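You operate a simulated robot arm through the tools that you are given. There is no shell and no other tool.

The job below is to be done with a simulated robot arm. You get a single attempt, and the scene is never put back.

Task
Unwind the red spool to 70 cm, return it and zero the counter.
Fine: the cord winder's counter; red lever to FREE to crank, back on BRAKE so that the cord parts as you pull the spool away; stand it with the other spools; then one press of the yellow button, last; leave the other spools alone.

Only the result counts: the job must be done as asked and must still hold three seconds after the hand-in. Knocking over, shifting, dropping, spilling or breaking anything else fails it.

Robot
A 6-joint arm with a two-finger gripper, fixed in place. Base frame: the origin is on the floor under the middle of its stand, x ahead of it, y to its left, z up. Readings come in m, degrees, newtons and seconds.
It reaches about 1.572 m from its shoulder. Its first joint turns from -166.0 to 166.0 degrees. Payload 2.45 kg.
The tool frame sits at the grasp point between the pads (the TCP): z along the fingers, y along the line on which they close. The tips reach 0.02 m beyond it. The gripper opens to 0.14 m; its body begins 0.168 m behind the TCP.
Orientation is that of the tool frame in the base frame, as [roll, pitch, yaw] about the fixed x, y, z axes, in that order (R = Rz(yaw) Ry(pitch) Rx(roll)). With the fingers straight down and closing along the base's y, the tool's x points along the base's -x, its y along +y and its z along -z.

Tools
- The arm moves only by the tool jog_arm. Its argument "deltas" is a list of rows, each a list of 3 entries, a list of its own where there are three numbers: the shift along the base's x, y, z in m, then the turn, a rotation vector about the base's x, y, z in degrees, then the finger opening in m, from 0 to 0.14. In form: [[[tx, ty, tz], [ax, ay, az], grip], ...]. A call has 1 to 20 rows; each row is the pose to reach, as a shift and turn from the pose commanded when the call began. Each row takes 0.2 s and may step no farther than 0.05 m and 8.6 degrees from the row before; otherwise, or with a gripper value out of range, the whole call is refused. A pose out of reach is approached as far as the arm can. The call stops where the force on the tool passes 50 N (or 10 N more than at its start, if that is more) or the arm is blocked; 0.2 s more then pass. Each finger travels about 0.045 m/s and halts on what it meets, pressing with about 21 N; the grip force reading is that of the motor and also rises with nothing between the fingers. The clock runs only during rows and for 0.2 s after the last one: add rows that repeat a pose to give the fingers time. It gives the time, the measured TCP pose, the force on the tool (base axes), the opening and the grip force at its end, in the units of the frame above (readings bear some noise), with the torque about the TCP (base axes, N m) and any sound that the robot's microphone picked up, and new pictures: "show" is both (left out), scene, wrist or none.
- Cameras (640 x 400 px; columns grow to the right, rows downward): "scene" is fixed at [0.2192, -0.647, 1.4968]; the picture's right is [0.82, -0.58, 0.00], its down [-0.18, -0.25, -0.95] and it looks along [0.55, 0.78, -0.31] (base axes); focal length 350 px, centre (320, 200). "wrist" rides on the gripper at [0.078, 0.011, -0.209] in the tool frame; the picture's right is [-0.14, 0.99, 0.00], its down [-0.92, -0.13, -0.37] and it looks along [-0.37, -0.05, 0.93] (tool axes); focal length 280 px, centre (320, 200). There is no depth. A picture from a camera that has moved, and an enlarged one, comes with that camera's place and axes in the base frame and with its lens. The place of the scene camera against the robot may be out by one fixed shift of up to 0.012 m in any direction.
- enlarge(camera, box): a new picture of the part [left, top, right, bottom] of that camera's present view, enlarged. The clock stands still meanwhile.
- close_job(): hands the job in; it is judged then, once.

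Places have to be worked out from the pictures, the camera data and where the tool is seen. Open the gripper and draw the arm clear of the work before you hand the job in, unless the task says otherwise.

The tools are called after "Call:" as name(argument=value, ...) on one line, values as JSON. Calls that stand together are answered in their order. jog_arm: Moves the arm, as the interface text tells. Its arguments: {"type":"object","properties":{"deltas":{"type":"array","items":{"type":"array"}},"show":{"type":"string","enum":["both","scene","wrist","none"]}},"required":["deltas"]} The other tools are called the same way: enlarge (camera, box) takes an enlarged picture of a part of a camera's view; close_job () hands the job in.

At the start:

```text
clock: 0.0
ee_pos: [0.6401, -0.0029, 1.2406]
tcp_rot: [180.0, 0.0, 179.8]
force: [0.1, -0.4, -0.3]
wrist_torque: [-0.04, 0.01, 0.03]
width: 0.1397
gripper_force: 0.0
```

scene: 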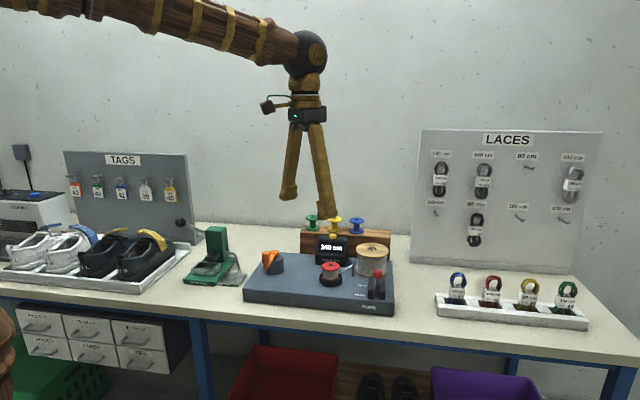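
wrist: 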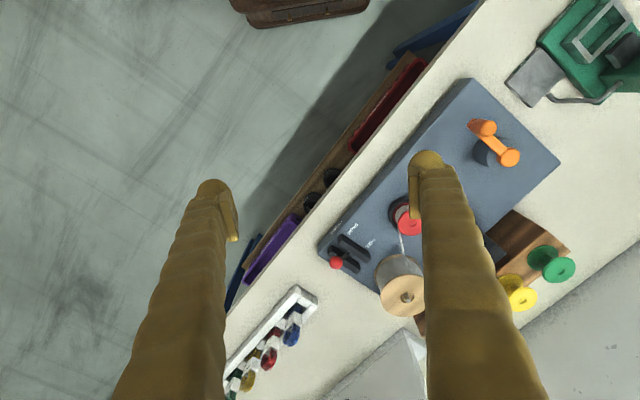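

I start by looking closely at the winder in both cameras before moving anything.

Call:
enlarge(camera="scene", box=[230, 200, 410, 325])

Call:
enlarge(camera="wrist", box=[300, 60, 600, 340])

Call:
enlarge(camera="scene", box=[290, 205, 400, 305])

```text
3.20 times, centred on (320, 262) of scene
camera zoom: at [0.2192, -0.647, 1.4968], right [0.82, -0.58, 0.0], down [-0.18, -0.25, -0.95], along [0.55, 0.78, -0.31], focal length 1121 px, centre (320, 0)
```

zoom: 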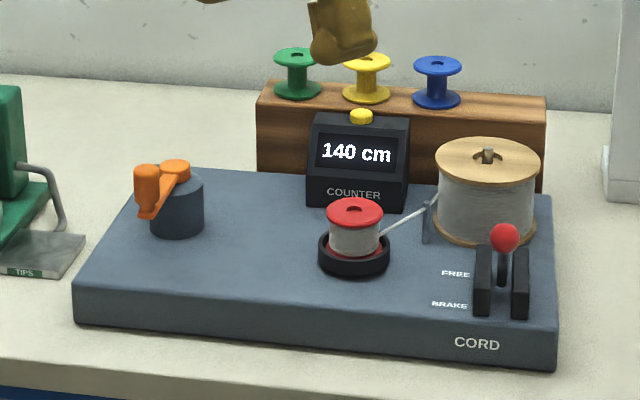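

```text
1.43 times, centred on (450, 200) of wrist
camera zoom: at [0.5618, 0.0086, 1.4501], right [0.14, 0.99, 0.0], down [0.92, -0.13, 0.37], along [0.37, -0.05, -0.93], focal length 401 px, centre (134, 200)
```

zoom: 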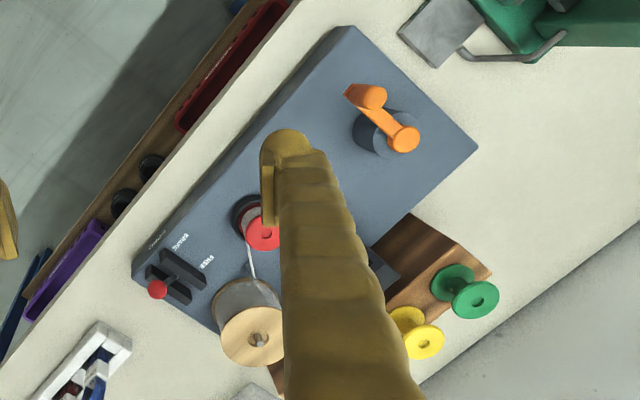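

```text
4.00 times, centred on (345, 255) of scene
camera zoom: at [0.2192, -0.647, 1.4968], right [0.82, -0.58, 0.0], down [-0.18, -0.25, -0.95], along [0.55, 0.78, -0.31], focal length 1402 px, centre (220, -20)
```

zoom: 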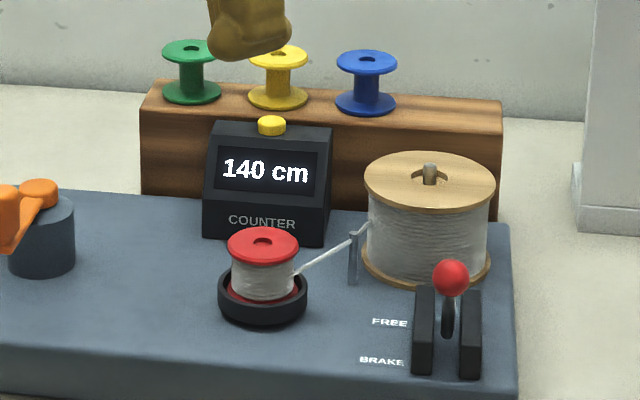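

The counter shows 140 cm; the winder seems turned about 45° in the base frame, with the lever at its right end and crank at its left. I'll turn the gripper 45° and shift toward it, staying high, to get a better second view.

Call:
jog_arm(deltas=[[[0.015, 0.015, 0], [0, 0, 7.5], 0.14], [[0.03, 0.03, 0], [0, 0, 15], 0.14], [[0.045, 0.045, 0], [0, 0, 22.5], 0.14], [[0.06, 0.06, 0], [0, 0, 30], 0.14], [[0.075, 0.075, 0], [0, 0, 37.5], 0.14], [[0.09, 0.09, 0], [0, 0, 45], 0.14], [[0.09, 0.09, 0], [0, 0, 45], 0.14]])

```text
clock: 1.6
ee_pos: [0.7308, 0.0876, 1.2418]
tcp_rot: [-179.9, 0.0, -135.0]
force: [0.2, -0.5, 0.9]
wrist_torque: [-0.02, 0.0, -0.02]
width: 0.1401
gripper_force: 0.2
camera wrist: at [0.6675, 0.0406, 1.4511], right [-0.6, 0.8, 0.0], down [0.74, 0.56, 0.37], along [0.29, 0.22, -0.93], focal length 280 px, centre (320, 200)
```

scene: 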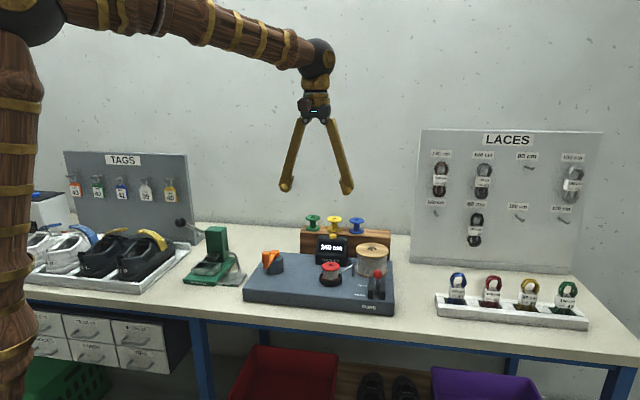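
wrist: 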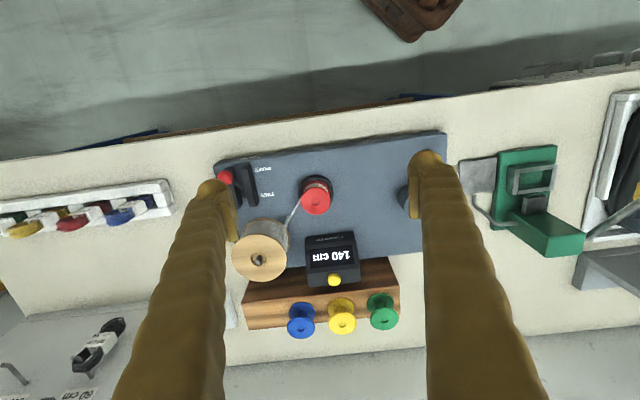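

The view now shows the whole winder between the fingers. I enlarge it to measure the features.

Call:
enlarge(camera="wrist", box=[200, 120, 456, 280])

Call:
enlarge(camera="wrist", box=[210, 220, 434, 360])

Call:
enlarge(camera="scene", box=[290, 205, 400, 275])

Call:
enlarge(camera="scene", box=[330, 240, 410, 320])

Call:
enlarge(camera="scene", box=[240, 240, 320, 310])

```text
2.50 times, centred on (328, 200) of wrist
camera zoom: at [0.6675, 0.0406, 1.4511], right [-0.6, 0.8, 0.0], down [0.74, 0.56, 0.37], along [0.29, 0.22, -0.93], focal length 701 px, centre (300, 200)
```

zoom: 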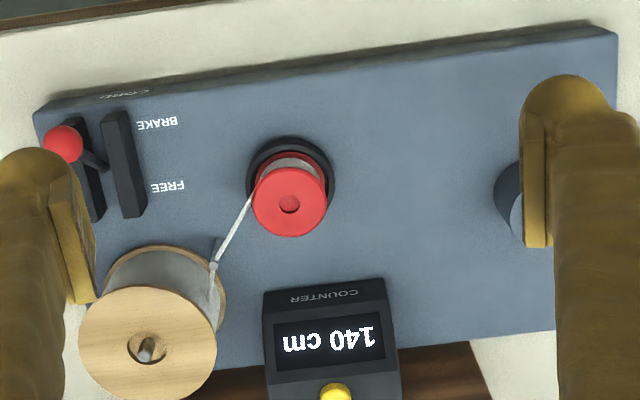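

```text
2.86 times, centred on (322, 290) of wrist
camera zoom: at [0.6675, 0.0406, 1.4511], right [-0.6, 0.8, 0.0], down [0.74, 0.56, 0.37], along [0.29, 0.22, -0.93], focal length 801 px, centre (314, -57)
```

zoom: 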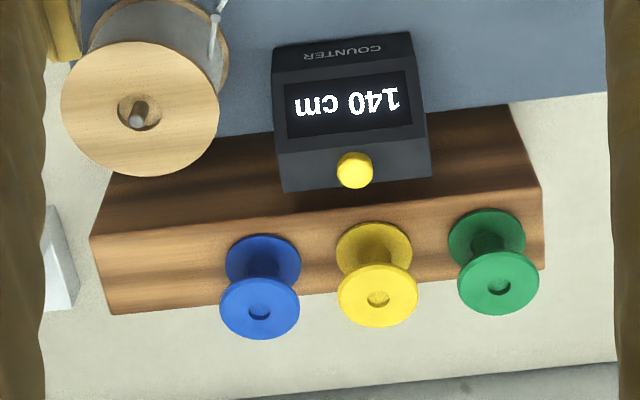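

```text
5.71 times, centred on (345, 240) of scene
camera zoom: at [0.2192, -0.647, 1.4968], right [0.82, -0.58, 0.0], down [-0.18, -0.25, -0.95], along [0.55, 0.78, -0.31], focal length 2002 px, centre (177, -29)
```

zoom: 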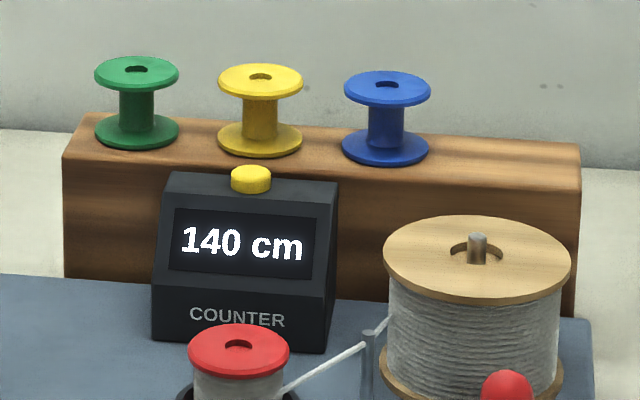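

```text
5.00 times, centred on (370, 280) of scene
camera zoom: at [0.2192, -0.647, 1.4968], right [0.82, -0.58, 0.0], down [-0.18, -0.25, -0.95], along [0.55, 0.78, -0.31], focal length 1752 px, centre (70, -200)
```

zoom: 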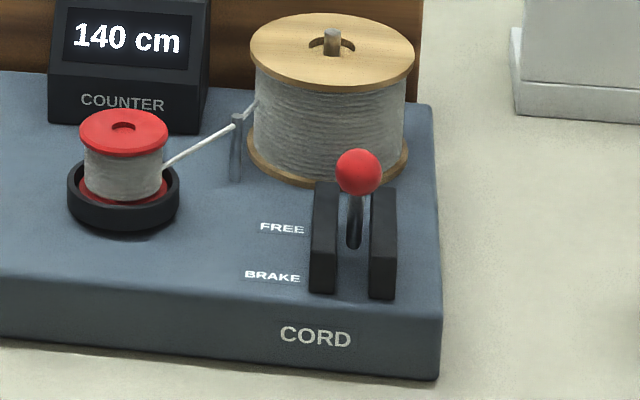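

```text
5.71 times, centred on (280, 275) of scene
camera zoom: at [0.2192, -0.647, 1.4968], right [0.82, -0.58, 0.0], down [-0.18, -0.25, -0.95], along [0.55, 0.78, -0.31], focal length 2002 px, centre (549, -229)
```

zoom: 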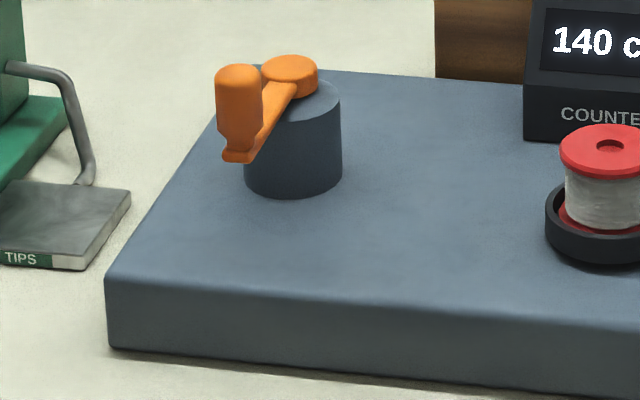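

Triangulating with both cameras (board axes: u = (0.707,−0.707) to the right, v = (0.707,0.707) to the back), I put the lever ball at about (0.885, −0.005, 0.975) leaning to BRAKE, red spool top at (0.837, 0.158, 0.943), crank hub at (0.720, 0.323) with knob about 0.09 m in front of it, button at (0.940, 0.283, 0.978), free rack slot at about (1.113, 0.223, 0.974). Now I move above the lever ball, narrowing the fingers.

Call:
jog_arm(deltas=[[[0.026, -0.0155, -0.0267], [0, 0, 0], 0.07], [[0.052, -0.031, -0.0533], [0, 0, 0], 0.07], [[0.0775, -0.0465, -0.08], [0, 0, 0], 0.07], [[0.103, -0.062, -0.107], [0, 0, 0], 0.07], [[0.129, -0.0775, -0.133], [0, 0, 0], 0.07], [[0.155, -0.093, -0.16], [0, 0, 0], 0.07], [[0.155, -0.093, -0.16], [0, 0, 0], 0.07]])

```text
clock: 3.2
ee_pos: [0.886, -0.0069, 1.0807]
tcp_rot: [-180.0, -0.1, -135.1]
force: [-0.1, 0.5, -0.4]
wrist_torque: [-0.02, 0.02, -0.01]
width: 0.07
gripper_force: 0.0
camera wrist: at [0.8226, -0.0542, 1.2905], right [-0.6, 0.8, 0.0], down [0.74, 0.56, 0.37], along [0.29, 0.22, -0.93], focal length 280 px, centre (320, 200)
```

scene: 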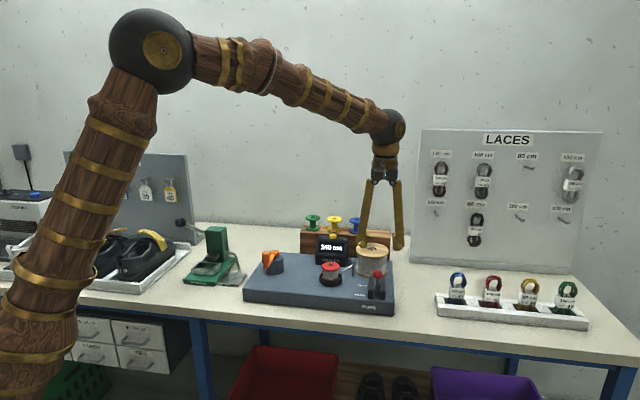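
wrist: 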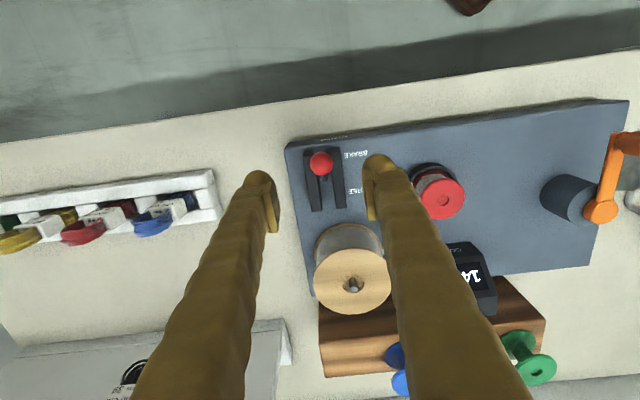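

The ball sits where I computed it. A quick close look at the lever and guides before descending.

Call:
enlarge(camera="wrist", box=[270, 120, 400, 220])

Call:
enlarge(camera="wrist", box=[400, 100, 640, 250])

```text
4.00 times, centred on (335, 170) of wrist
camera zoom: at [0.8226, -0.0542, 1.2905], right [-0.6, 0.8, 0.0], down [0.74, 0.56, 0.37], along [0.29, 0.22, -0.93], focal length 1122 px, centre (260, 320)
```

zoom: 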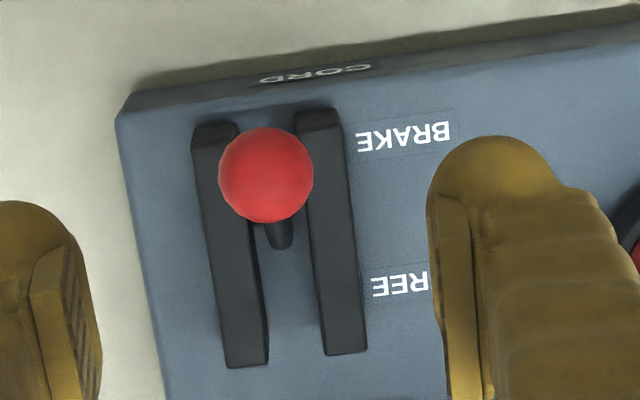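

```text
2.67 times, centred on (520, 175) of wrist
camera zoom: at [0.8226, -0.0542, 1.2905], right [-0.6, 0.8, 0.0], down [0.74, 0.56, 0.37], along [0.29, 0.22, -0.93], focal length 748 px, centre (-213, 267)
```

zoom: 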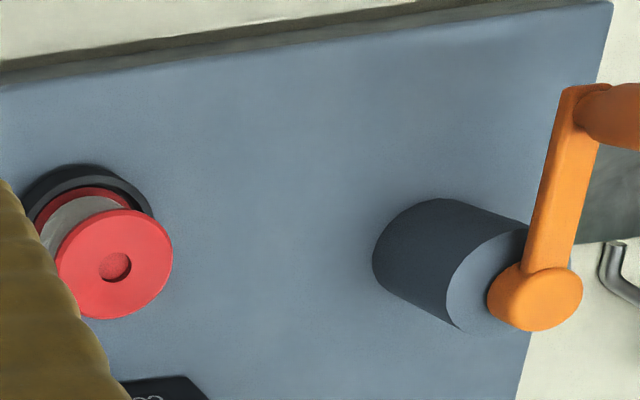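

Ball centred between the fingers; I descend to the ball's height and close on it.

Call:
jog_arm(deltas=[[[0, 0.001, -0.03], [0, 0, 0], 0.07], [[0, 0.001, -0.06], [0, 0, 0], 0.07], [[0, 0.001, -0.085], [0, 0, 0], 0.07], [[0, 0.001, -0.104], [0, 0, 0], 0.07], [[0, 0.001, -0.104], [0, 0, 0], 0.05], [[0, 0.001, -0.104], [0, 0, 0], 0.03], [[0, 0.001, -0.104], [0, 0, 0], 0.015], [[0, 0.001, -0.104], [0, 0, 0], 0.015], [[0, 0.001, -0.104], [0, 0, 0], 0.015]])

```text
clock: 5.2
ee_pos: [0.8843, -0.005, 0.9775]
tcp_rot: [-180.0, 0.0, -135.1]
force: [13.4, -10.7, -3.8]
wrist_torque: [0.01, 0.04, 0.03]
width: 0.0259
gripper_force: 7.6
camera wrist: at [0.8206, -0.0524, 1.1868], right [-0.6, 0.8, 0.0], down [0.74, 0.56, 0.37], along [0.29, 0.22, -0.93], focal length 280 px, centre (320, 200)
```

scene: 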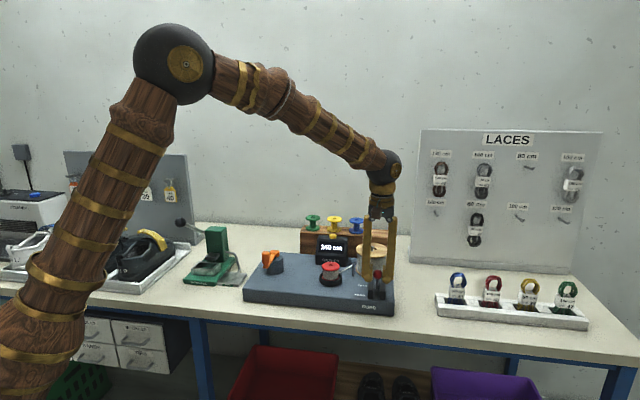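
wrist: 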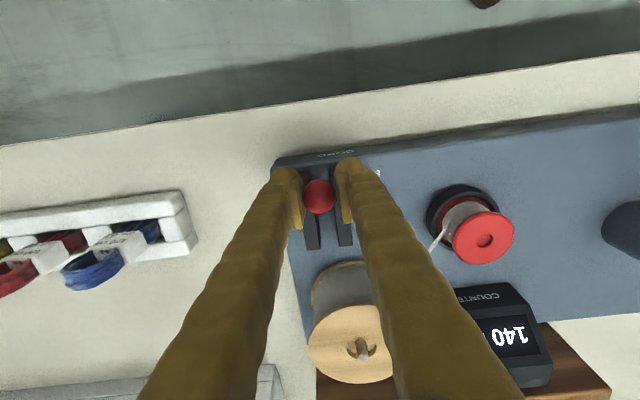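

Gripped the ball (width 0.026) with a side force that says I am about 1 mm off in u. I carry it along its arc to FREE, correcting that offset.

Call:
jog_arm(deltas=[[[0.0058, 0.0042, 0.003], [0, 0, 0], 0.015], [[0.011, 0.009, 0.006], [0, 0, 0], 0.015], [[0.024, 0.022, 0.01], [0, 0, 0], 0.015], [[0.0381, 0.0361, 0.0104], [0, 0, 0], 0.015], [[0.0523, 0.0503, 0.0066], [0, 0, 0], 0.015], [[0.0639, 0.0619, 0.0], [0, 0, 0], 0.015], [[0.0655, 0.0635, -0.001], [0, 0, 0], 0.015], [[0.0655, 0.0635, -0.001], [0, 0, 0], 0.015]])

```text
clock: 7.0
ee_pos: [0.9505, 0.0585, 0.9758]
tcp_rot: [179.9, -0.1, -135.2]
force: [-21.4, 6.8, 13.3]
wrist_torque: [-1.03, 0.99, -0.22]
width: 0.0234
gripper_force: 44.7
camera wrist: at [0.8871, 0.012, 1.1847], right [-0.6, 0.8, 0.0], down [0.74, 0.56, 0.37], along [0.29, 0.22, -0.93], focal length 280 px, centre (320, 200)
```

scene: 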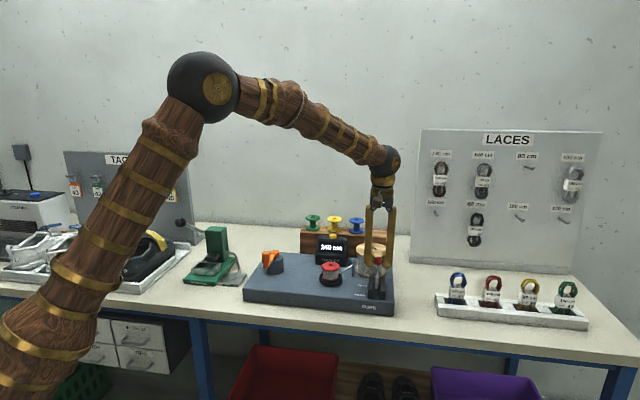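
wrist: 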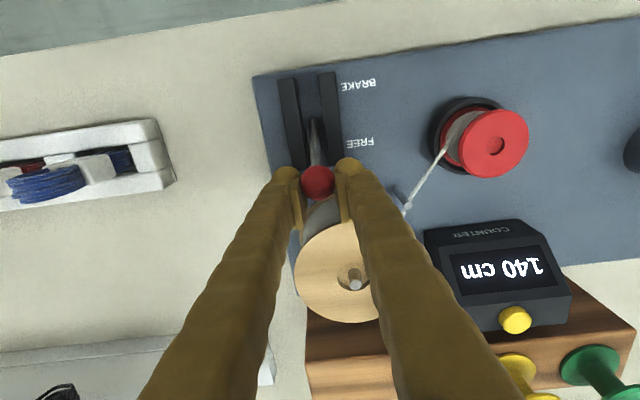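

The ball is now at the FREE end with a push-back force, i.e. against its stop. I release it and lift clear.

Call:
jog_arm(deltas=[[[-0.001, -0.001, 0.0005], [0, 0, 0], 0.06], [[-0.001, -0.001, 0.0005], [0, 0, 0], 0.06], [[-0.001, -0.001, 0.0005], [0, 0, 0], 0.06], [[-0.001, -0.001, 0.03], [0, 0, 0], 0.06], [[-0.001, -0.001, 0.07], [0, 0, 0], 0.06], [[-0.001, -0.001, 0.11], [0, 0, 0], 0.06], [[-0.001, -0.001, 0.11], [0, 0, 0], 0.06]])

```text
clock: 8.6
ee_pos: [0.9515, 0.0559, 1.0832]
tcp_rot: [179.9, 0.0, -135.1]
force: [0.2, -0.1, -0.8]
wrist_torque: [0.02, 0.02, 0.04]
width: 0.0599
gripper_force: 0.0
camera wrist: at [0.8874, 0.0093, 1.293], right [-0.6, 0.8, 0.0], down [0.74, 0.56, 0.37], along [0.29, 0.22, -0.93], focal length 280 px, centre (320, 200)
```

scene: 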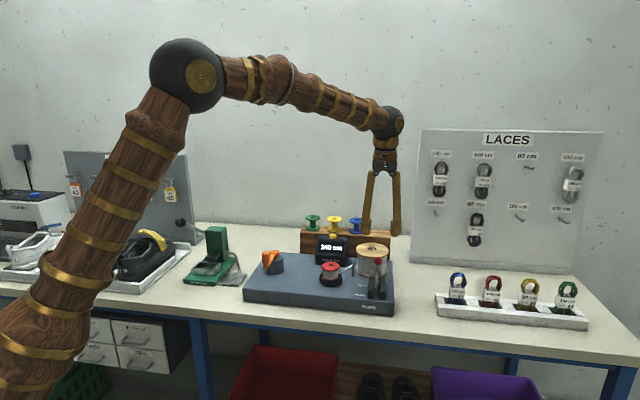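
wrist: 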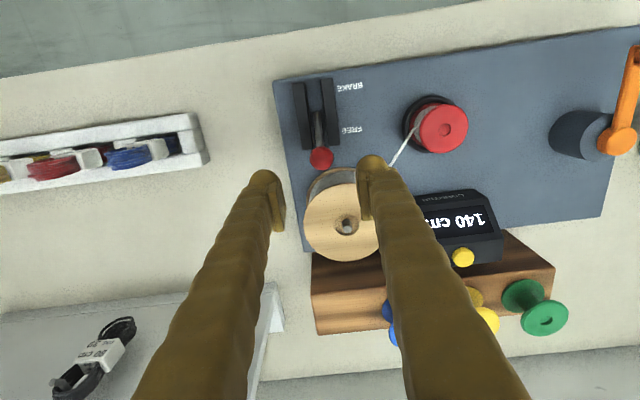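

The lever now stands at FREE (ball at about (0.946, 0.055)). I move up and over to the crank knob for a close look.

Call:
jog_arm(deltas=[[[-0.02, 0.014, 0.03], [0, 0, 0], 0.06], [[-0.06, 0.041, 0.04], [0, 0, 0], 0.06], [[-0.1, 0.0685, 0.04], [0, 0, 0], 0.06], [[-0.14, 0.096, 0.04], [0, 0, 0], 0.06], [[-0.18, 0.123, 0.04], [0, 0, 0], 0.06], [[-0.22, 0.151, 0.04], [0, 0, 0], 0.06], [[-0.26, 0.178, 0.04], [0, 0, 0], 0.06], [[-0.295, 0.202, 0.03], [0, 0, 0], 0.06], [[-0.295, 0.202, 0.03], [0, 0, 0], 0.06]])

Call:
enlarge(camera="wrist", box=[240, 100, 400, 240])

Call:
enlarge(camera="scene", box=[240, 230, 400, 320])

```text
clock: 10.6
ee_pos: [0.6542, 0.259, 1.1119]
tcp_rot: [-180.0, 0.0, -135.1]
force: [0.3, -0.5, 0.6]
wrist_torque: [0.01, 0.0, 0.02]
width: 0.0599
gripper_force: 0.1
camera wrist: at [0.5906, 0.2114, 1.3218], right [-0.6, 0.8, 0.0], down [0.74, 0.56, 0.37], along [0.29, 0.22, -0.93], focal length 280 px, centre (320, 200)
```

scene: 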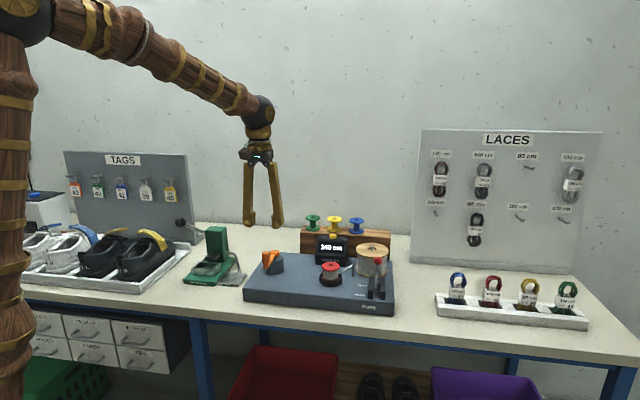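
wrist: 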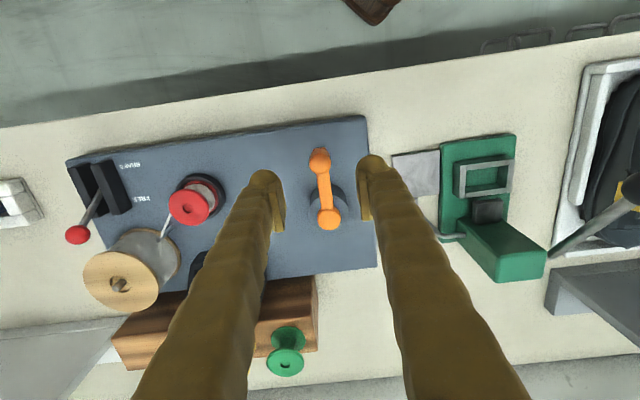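

```text
2.86 times, centred on (320, 170) of wrist
camera zoom: at [0.5906, 0.2114, 1.3218], right [-0.6, 0.8, 0.0], down [0.74, 0.56, 0.37], along [0.29, 0.22, -0.93], focal length 801 px, centre (320, 286)
```

zoom: 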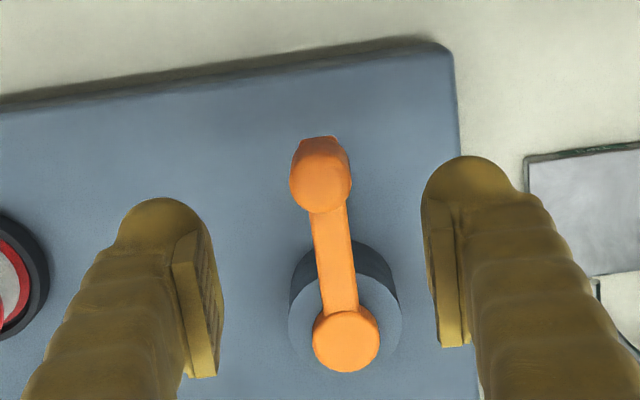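

```text
4.00 times, centred on (320, 275) of scene
camera zoom: at [0.2192, -0.647, 1.4968], right [0.82, -0.58, 0.0], down [-0.18, -0.25, -0.95], along [0.55, 0.78, -0.31], focal length 1402 px, centre (320, -100)
```

zoom: 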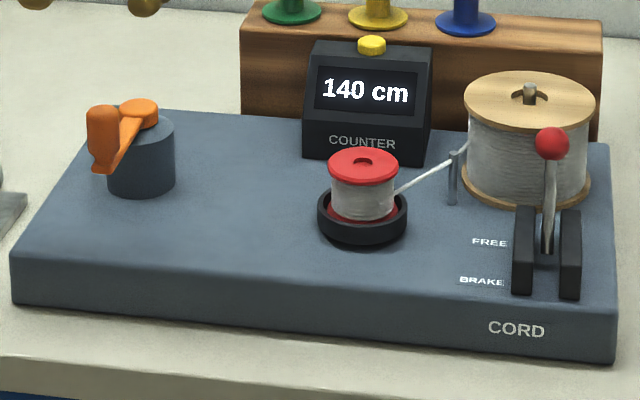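

Lever clearly at FREE. I now place the crank knob at (0.657, 0.262), top at z 1.000, and the hub axis at (0.722, 0.3265), so radius ≈ 0.091 m. I descend on the knob and close.

Call:
jog_arm(deltas=[[[0.0028, 0.003, -0.04], [0, 0, 0], 0.06], [[0.0028, 0.003, -0.08], [0, 0, 0], 0.06], [[0.0028, 0.003, -0.105], [0, 0, 0], 0.06], [[0.0028, 0.003, -0.126], [0, 0, 0], 0.06], [[0.0028, 0.003, -0.126], [0, 0, 0], 0.045], [[0.0028, 0.003, -0.126], [0, 0, 0], 0.03], [[0.0028, 0.003, -0.126], [0, 0, 0], 0.015], [[0.0028, 0.003, -0.126], [0, 0, 0], 0.015], [[0.0028, 0.003, -0.126], [0, 0, 0], 0.015]])

Call:
enlarge(camera="scene", box=[240, 230, 400, 320])

```text
clock: 12.6
ee_pos: [0.6562, 0.264, 0.9876]
tcp_rot: [180.0, 0.0, -135.1]
force: [-2.2, -0.2, -8.1]
wrist_torque: [0.0, 0.03, 0.06]
width: 0.0246
gripper_force: 45.0
camera wrist: at [0.5927, 0.2172, 1.1967], right [-0.6, 0.8, 0.0], down [0.74, 0.56, 0.37], along [0.29, 0.22, -0.93], focal length 280 px, centre (320, 200)
```

scene: 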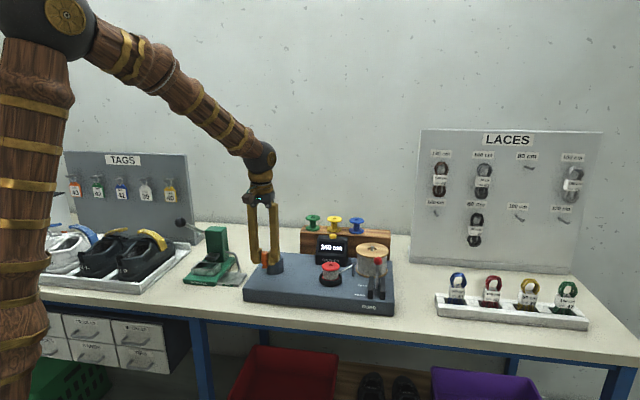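
wrist: 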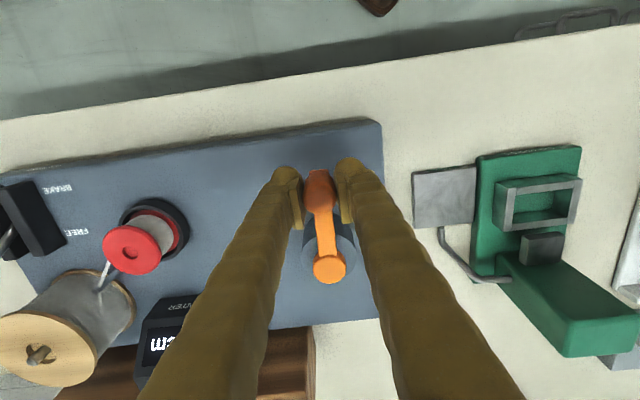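

```text
4.00 times, centred on (320, 275) of scene
camera zoom: at [0.2192, -0.647, 1.4968], right [0.82, -0.58, 0.0], down [-0.18, -0.25, -0.95], along [0.55, 0.78, -0.31], focal length 1402 px, centre (320, -100)
```

zoom: 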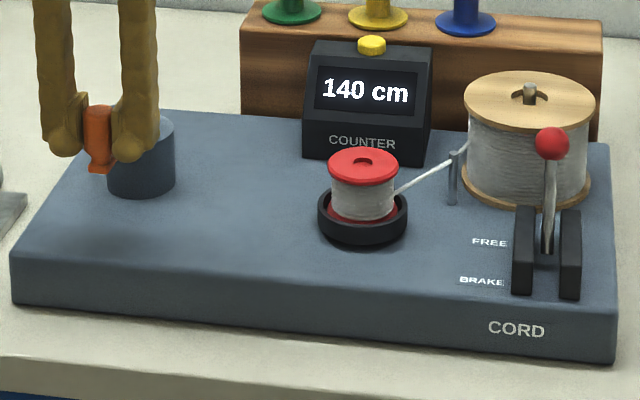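

The knob is gripped (width 0.025). I check the grasp centring with an enlarged wrist view before turning.

Call:
enlarge(camera="wrist", box=[270, 150, 370, 290])

```text
2.86 times, centred on (320, 220) of wrist
camera zoom: at [0.5927, 0.2172, 1.1967], right [-0.6, 0.8, 0.0], down [0.74, 0.56, 0.37], along [0.29, 0.22, -0.93], focal length 801 px, centre (320, 143)
```

zoom: 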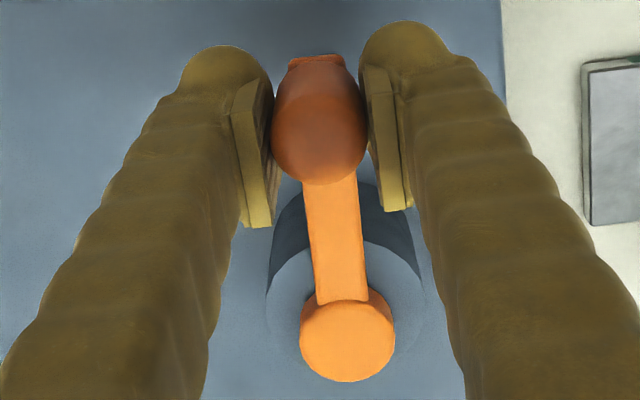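

Grasp is well centred. I test the direction with a small 30° counter-clockwise turn (seen from above) and watch the counter.

Call:
jog_arm(deltas=[[[0.0058, -0.0055, 0], [0, 0, 0], 0.015], [[0.012, -0.0106, 0], [0, 0, 0], 0.015], [[0.0186, -0.015, 0], [0, 0, 0], 0.015], [[0.0256, -0.0189, 0], [0, 0, 0], 0.015], [[0.0329, -0.0222, 0], [0, 0, 0], 0.015], [[0.0404, -0.0248, 0], [0, 0, 0], 0.015], [[0.0404, -0.0248, 0], [0, 0, 0], 0.015]])

Call:
enlarge(camera="scene", box=[240, 230, 400, 320])

Call:
enlarge(camera="wrist", box=[270, 150, 370, 290])

```text
clock: 14.2
ee_pos: [0.6982, 0.2379, 0.9896]
tcp_rot: [-179.9, -0.1, -135.1]
force: [-1.7, 2.1, 4.9]
wrist_torque: [-0.07, 0.1, 0.25]
width: 0.0242
gripper_force: 44.6
camera wrist: at [0.6342, 0.1913, 1.1988], right [-0.6, 0.8, 0.0], down [0.74, 0.56, 0.37], along [0.3, 0.22, -0.93], focal length 280 px, centre (320, 200)
```

scene: 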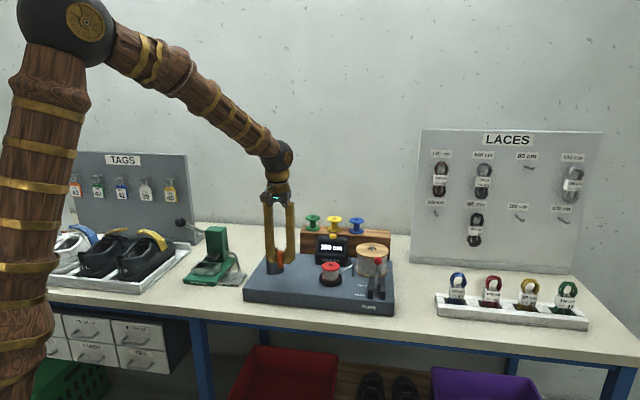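
wrist: 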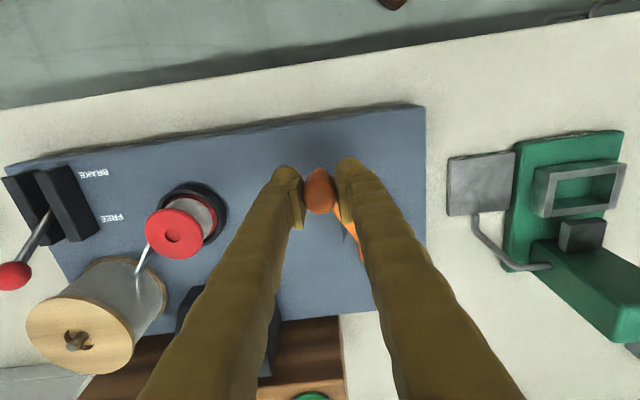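

```text
4.00 times, centred on (320, 275) of scene
camera zoom: at [0.2192, -0.647, 1.4968], right [0.82, -0.58, 0.0], down [-0.18, -0.25, -0.95], along [0.55, 0.78, -0.31], focal length 1402 px, centre (320, -100)
```

zoom: 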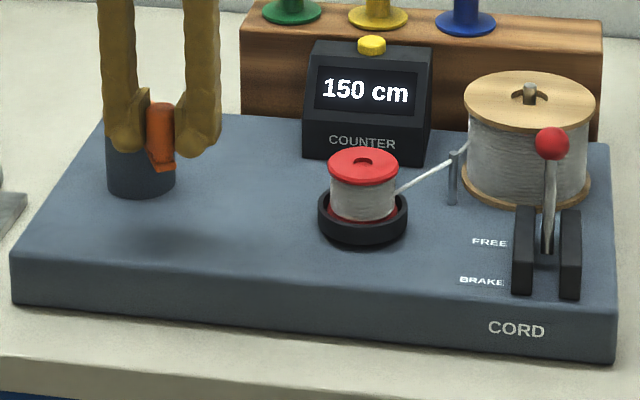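

```text
2.86 times, centred on (320, 220) of wrist
camera zoom: at [0.6342, 0.1913, 1.1988], right [-0.6, 0.8, 0.0], down [0.74, 0.56, 0.37], along [0.3, 0.22, -0.93], focal length 801 px, centre (320, 143)
```

zoom: 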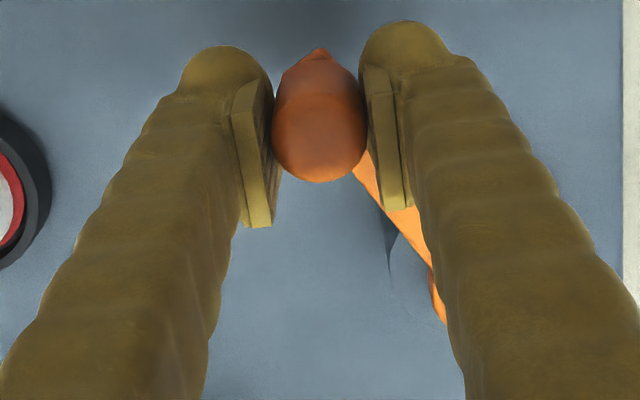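

Counter-clockwise raised it to 150 (≈10 cm per 30°), so clockwise unwinds. I turn clockwise by 90° and read the counter.

Call:
jog_arm(deltas=[[[-0.0148, 0.0058, 0], [0, 0, 0], 0.015], [[-0.0284, 0.0142, 0], [0, 0, 0], 0.015], [[-0.0404, 0.0247, 0], [0, 0, 0], 0.015], [[-0.0503, 0.0372, 0], [0, 0, 0], 0.015], [[-0.0579, 0.0512, 0], [0, 0, 0], 0.015], [[-0.063, 0.0664, 0], [0, 0, 0], 0.015], [[-0.0653, 0.0821, 0], [0, 0, 0], 0.015], [[-0.0649, 0.0981, 0], [0, 0, 0], 0.015], [[-0.0617, 0.1137, 0], [0, 0, 0], 0.015], [[-0.0617, 0.1137, 0], [0, 0, 0], 0.015]])

Call:
enlarge(camera="scene", box=[240, 230, 400, 320])

Call:
enlarge(camera="wrist", box=[220, 120, 420, 290])

```text
clock: 16.4
ee_pos: [0.6364, 0.3517, 0.9906]
tcp_rot: [180.0, 0.1, -134.9]
force: [-0.3, 2.2, -9.1]
wrist_torque: [0.08, -0.07, 0.15]
width: 0.0247
gripper_force: 44.8
camera wrist: at [0.5726, 0.3041, 1.2], right [-0.6, 0.8, 0.0], down [0.74, 0.56, 0.37], along [0.29, 0.22, -0.93], focal length 280 px, centre (320, 200)
```

scene: 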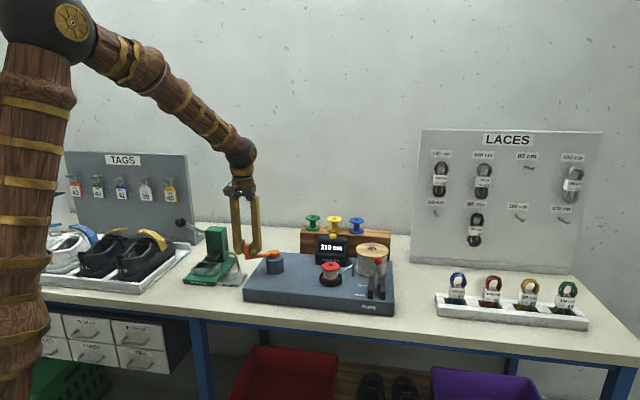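
wrist: 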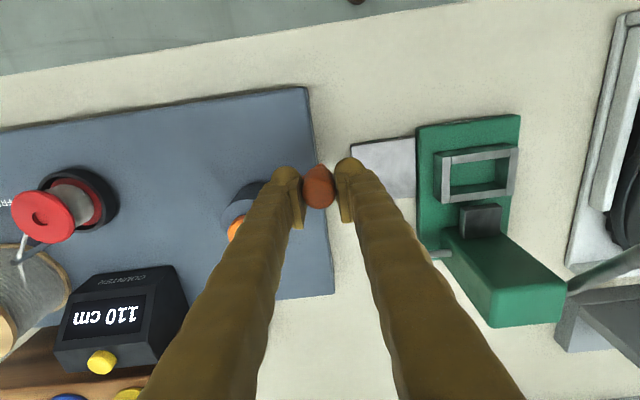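

```text
4.00 times, centred on (320, 275) of scene
camera zoom: at [0.2192, -0.647, 1.4968], right [0.82, -0.58, 0.0], down [-0.18, -0.25, -0.95], along [0.55, 0.78, -0.31], focal length 1402 px, centre (320, -100)
```

zoom: 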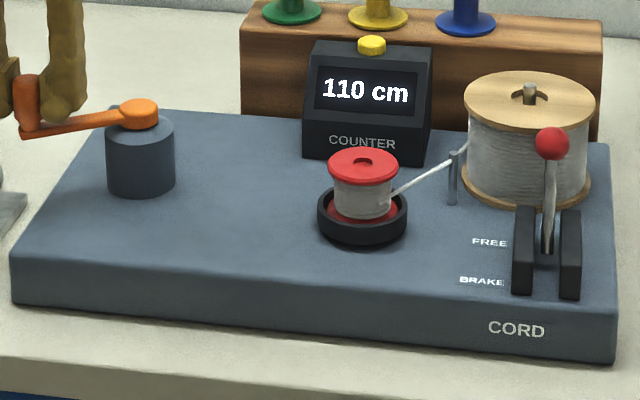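

```text
2.35 times, centred on (320, 205) of wrist
camera zoom: at [0.5726, 0.3041, 1.2], right [-0.6, 0.8, 0.0], down [0.74, 0.56, 0.37], along [0.29, 0.22, -0.93], focal length 660 px, centre (320, 188)
```

zoom: 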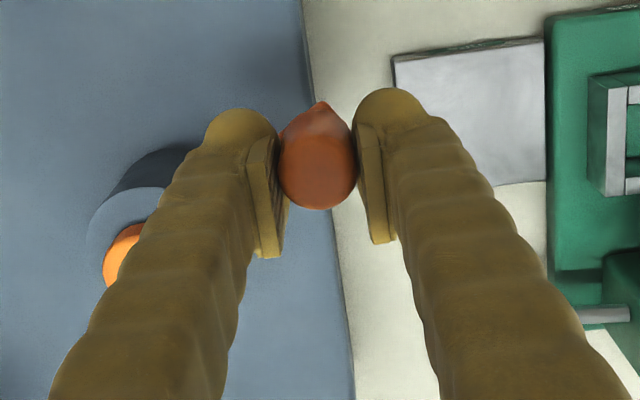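

It now reads 110; the display seems to move in 10 cm steps, so I need the step angle. I go on clockwise in 10° moves, reading each time.

Call:
jog_arm(deltas=[[[0.0027, 0.0075, 0], [0, 0, 0], 0.015], [[0.0058, 0.0148, 0], [0, 0, 0], 0.015], [[0.0058, 0.0148, 0], [0, 0, 0], 0.015]], show="none")

Call:
enlarge(camera="scene", box=[240, 230, 400, 320])

```text
clock: 17.2
ee_pos: [0.641, 0.3656, 0.9906]
tcp_rot: [-180.0, 0.0, -135.1]
force: [1.6, -7.5, -16.7]
wrist_torque: [-0.18, 0.15, -0.46]
width: 0.0245
gripper_force: 44.9
```

```text
4.00 times, centred on (320, 275) of scene
camera zoom: at [0.2192, -0.647, 1.4968], right [0.82, -0.58, 0.0], down [-0.18, -0.25, -0.95], along [0.55, 0.78, -0.31], focal length 1402 px, centre (320, -100)
```

zoom: 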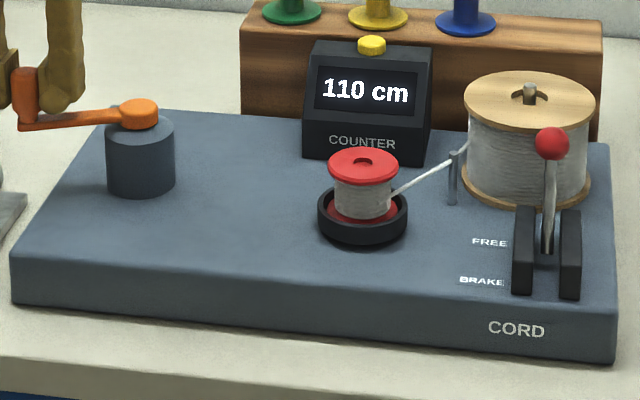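

Still 110 at about 154°. Another 10° clockwise, easing the height down 2 mm to relieve the vertical pull.

Call:
jog_arm(deltas=[[[0.004, 0.007, -0.001], [0, 0, 0], 0.015], [[0.0083, 0.0136, -0.002], [0, 0, 0], 0.015], [[0.0083, 0.0136, -0.002], [0, 0, 0], 0.015]], show="none")

Call:
enlarge(camera="scene", box=[240, 230, 400, 320])

```text
clock: 18.0
ee_pos: [0.651, 0.3814, 0.9903]
tcp_rot: [-179.9, 0.3, -134.9]
force: [2.5, 0.5, 43.9]
wrist_torque: [-0.25, 0.24, 0.11]
width: 0.0246
gripper_force: 45.3
```

```text
4.00 times, centred on (320, 275) of scene
camera zoom: at [0.2192, -0.647, 1.4968], right [0.82, -0.58, 0.0], down [-0.18, -0.25, -0.95], along [0.55, 0.78, -0.31], focal length 1402 px, centre (320, -100)
```

zoom: 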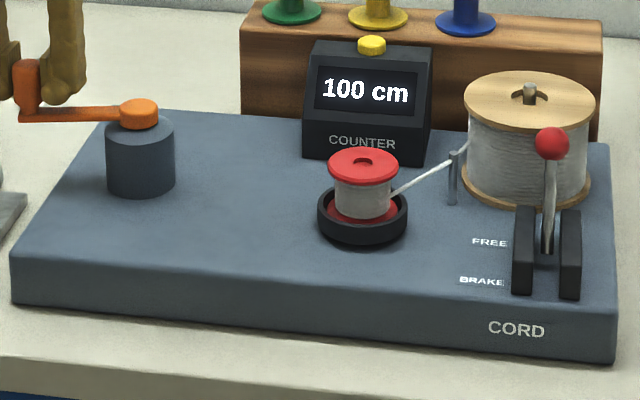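

It reads 100 now at about 143°, but the vertical force rose, so I undo most of that lowering while turning 10° more.

Call:
jog_arm(deltas=[[[0.0, 0.0, 0.0014], [0, 0, 0], 0.015], [[0.0052, 0.0062, 0.0014], [0, 0, 0], 0.015], [[0.0106, 0.012, 0.0014], [0, 0, 0], 0.015], [[0.0106, 0.012, 0.0014], [0, 0, 0], 0.015]], show="none")

Call:
enlarge(camera="scene", box=[240, 230, 400, 320])

```text
clock: 19.0
ee_pos: [0.6572, 0.3922, 0.9901]
tcp_rot: [179.9, -0.1, -135.0]
force: [-21.6, 12.9, -6.3]
wrist_torque: [0.13, 0.22, -0.57]
width: 0.0245
gripper_force: 44.7
```

```text
4.00 times, centred on (320, 275) of scene
camera zoom: at [0.2192, -0.647, 1.4968], right [0.82, -0.58, 0.0], down [-0.18, -0.25, -0.95], along [0.55, 0.78, -0.31], focal length 1402 px, centre (320, -100)
```

zoom: 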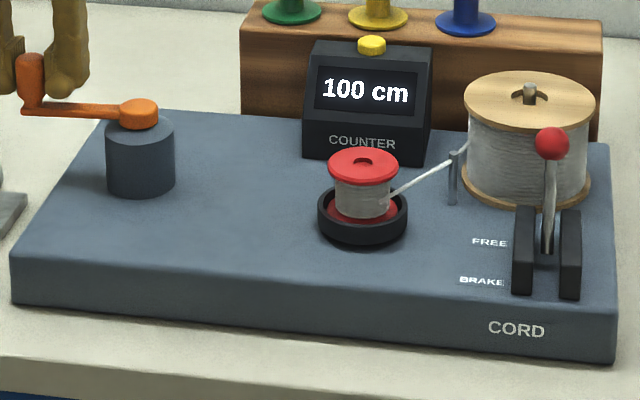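

Still 100 at about 135°; radial force shows my circle is ~1 mm tight here, so I add a small outward correction and turn 10° more.

Call:
jog_arm(deltas=[[[0.0056, 0.0058, 0], [0, 0, 0], 0.015], [[0.0119, 0.0105, 0], [0, 0, 0], 0.015], [[0.0119, 0.0105, 0], [0, 0, 0], 0.015]], show="none")

Call:
enlarge(camera="scene", box=[240, 230, 400, 320])

```text
clock: 19.9
ee_pos: [0.6713, 0.4043, 0.9899]
tcp_rot: [179.9, 0.0, -135.0]
force: [-5.4, 6.4, 2.9]
wrist_torque: [0.0, 0.09, -0.1]
width: 0.0244
gripper_force: 44.9
stopped in row 3: the force on the tool passed its limit at 51 N (the readings are from after the stop); the commanded pose is now the measured one
```

```text
4.00 times, centred on (320, 275) of scene
camera zoom: at [0.2192, -0.647, 1.4968], right [0.82, -0.58, 0.0], down [-0.18, -0.25, -0.95], along [0.55, 0.78, -0.31], focal length 1402 px, centre (320, -100)
```

zoom: 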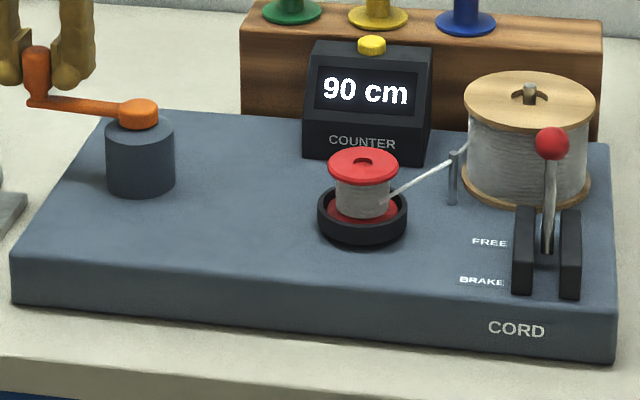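

It stopped on a radial force with the reading at 90 (knob at ≈123°). I take another small 10° arc with finer rows and look at both pictures.

Call:
jog_arm(deltas=[[[0.0034, 0.0022, 0], [0, 0, 0], 0.015], [[0.0069, 0.0042, 0], [0, 0, 0], 0.015], [[0.0105, 0.006, 0], [0, 0, 0], 0.015], [[0.0142, 0.0077, 0], [0, 0, 0], 0.015]])

Call:
enlarge(camera="scene", box=[240, 230, 400, 320])

Call:
enlarge(camera="wrist", box=[220, 80, 420, 250])

```text
clock: 20.9
ee_pos: [0.6836, 0.4134, 0.9895]
tcp_rot: [179.9, 0.1, -135.0]
force: [-23.7, 40.9, -17.0]
wrist_torque: [0.61, -0.04, -0.59]
width: 0.0239
gripper_force: 44.8
camera wrist: at [0.6204, 0.3661, 1.199], right [-0.6, 0.8, 0.0], down [0.74, 0.56, 0.37], along [0.29, 0.22, -0.93], focal length 280 px, centre (320, 200)
```

scene: 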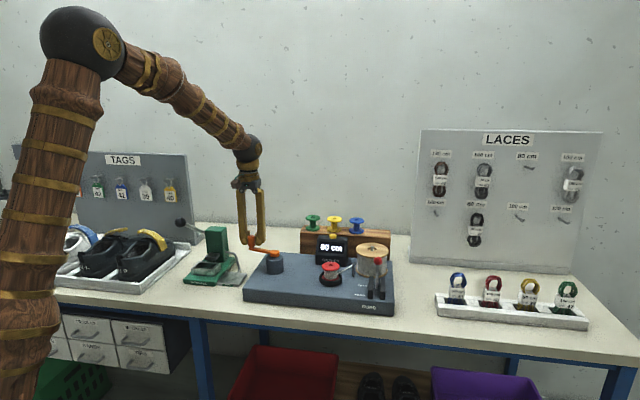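
wrist: 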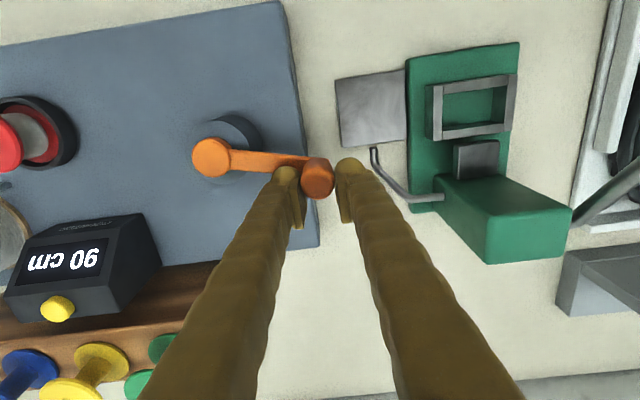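

```text
4.00 times, centred on (320, 275) of scene
camera zoom: at [0.2192, -0.647, 1.4968], right [0.82, -0.58, 0.0], down [-0.18, -0.25, -0.95], along [0.55, 0.78, -0.31], focal length 1402 px, centre (320, -100)
```

zoom: 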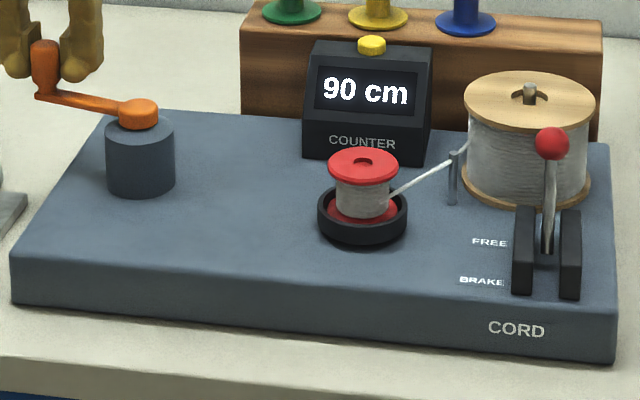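

```text
2.35 times, centred on (320, 165) of wrist
camera zoom: at [0.6204, 0.3661, 1.199], right [-0.6, 0.8, 0.0], down [0.74, 0.56, 0.37], along [0.29, 0.22, -0.93], focal length 660 px, centre (320, 282)
```

zoom: 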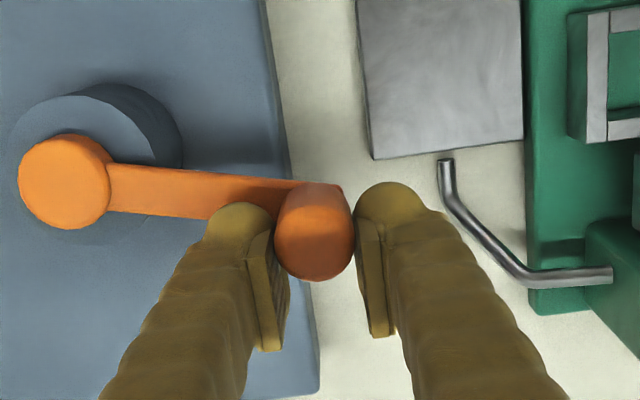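

The wrist view shows the knob slipped ~12 mm along the pads (crank really at ≈121°, reading 90), because the turning direction now runs along the pads. I release, lift, turn the gripper 45° so the fingers straddle the knob along the pushing direction, and recentre.

Call:
jog_arm(deltas=[[[-0.001, 0.001, 0], [0, 0, 0], 0.07], [[-0.001, 0.001, 0], [0, 0, 0], 0.07], [[-0.001, 0.001, 0], [0, 0, 0], 0.07], [[-0.001, 0.001, 0], [0, 0, 0], 0.07], [[-0.001, 0.001, 0.03], [0, 0, 0], 0.07], [[-0.001, 0.001, 0.07], [0, 0, 0], 0.07], [[-0.003, -0.002, 0.09], [0, 0, 7.5], 0.07], [[-0.005, -0.004, 0.09], [0, 0, 15], 0.07], [[-0.007, -0.006, 0.09], [0, 0, 22.5], 0.07], [[-0.0087, -0.009, 0.09], [0, 0, 30], 0.07], [[-0.0087, -0.009, 0.09], [0, 0, 37.5], 0.07], [[-0.0087, -0.009, 0.09], [0, 0, 45], 0.07], [[-0.0087, -0.009, 0.09], [0, 0, 45], 0.07]])

Call:
enlarge(camera="wrist", box=[220, 80, 420, 250])

Call:
enlarge(camera="scene", box=[240, 230, 400, 320])

```text
clock: 23.7
ee_pos: [0.6769, 0.403, 1.0809]
tcp_rot: [-179.9, 0.1, -90.0]
force: [-0.2, 0.6, 0.3]
wrist_torque: [-0.01, -0.02, -0.01]
width: 0.0697
gripper_force: 0.0
camera wrist: at [0.666, 0.3254, 1.2901], right [-0.99, 0.14, 0.0], down [0.13, 0.92, 0.37], along [0.05, 0.37, -0.93], focal length 280 px, centre (320, 200)
```

scene: 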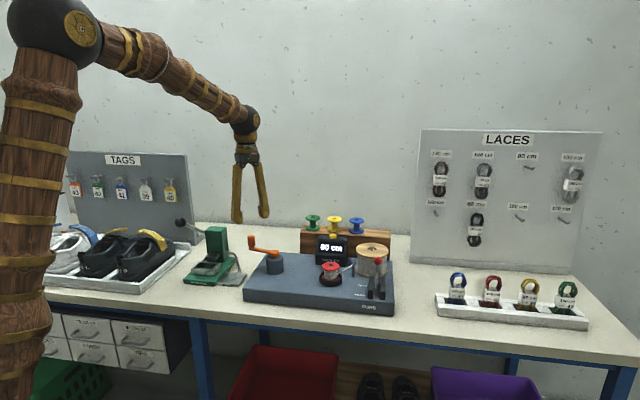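
wrist: 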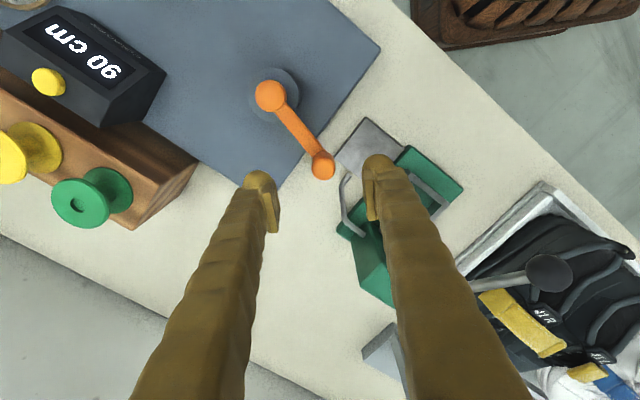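

```text
2.35 times, centred on (320, 165) of wrist
camera zoom: at [0.666, 0.3254, 1.2901], right [-0.99, 0.14, 0.0], down [0.13, 0.92, 0.37], along [0.05, 0.37, -0.93], focal length 660 px, centre (320, 282)
```

zoom: 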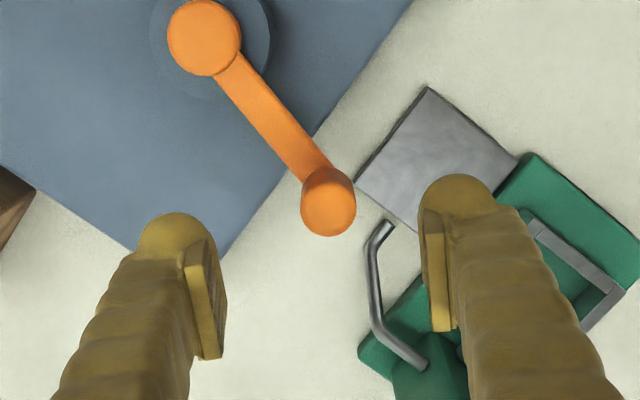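

```text
4.00 times, centred on (320, 275) of scene
camera zoom: at [0.2192, -0.647, 1.4968], right [0.82, -0.58, 0.0], down [-0.18, -0.25, -0.95], along [0.55, 0.78, -0.31], focal length 1402 px, centre (320, -100)
```

zoom: 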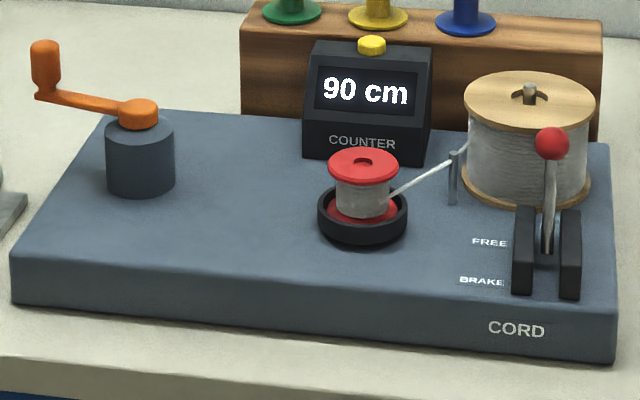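

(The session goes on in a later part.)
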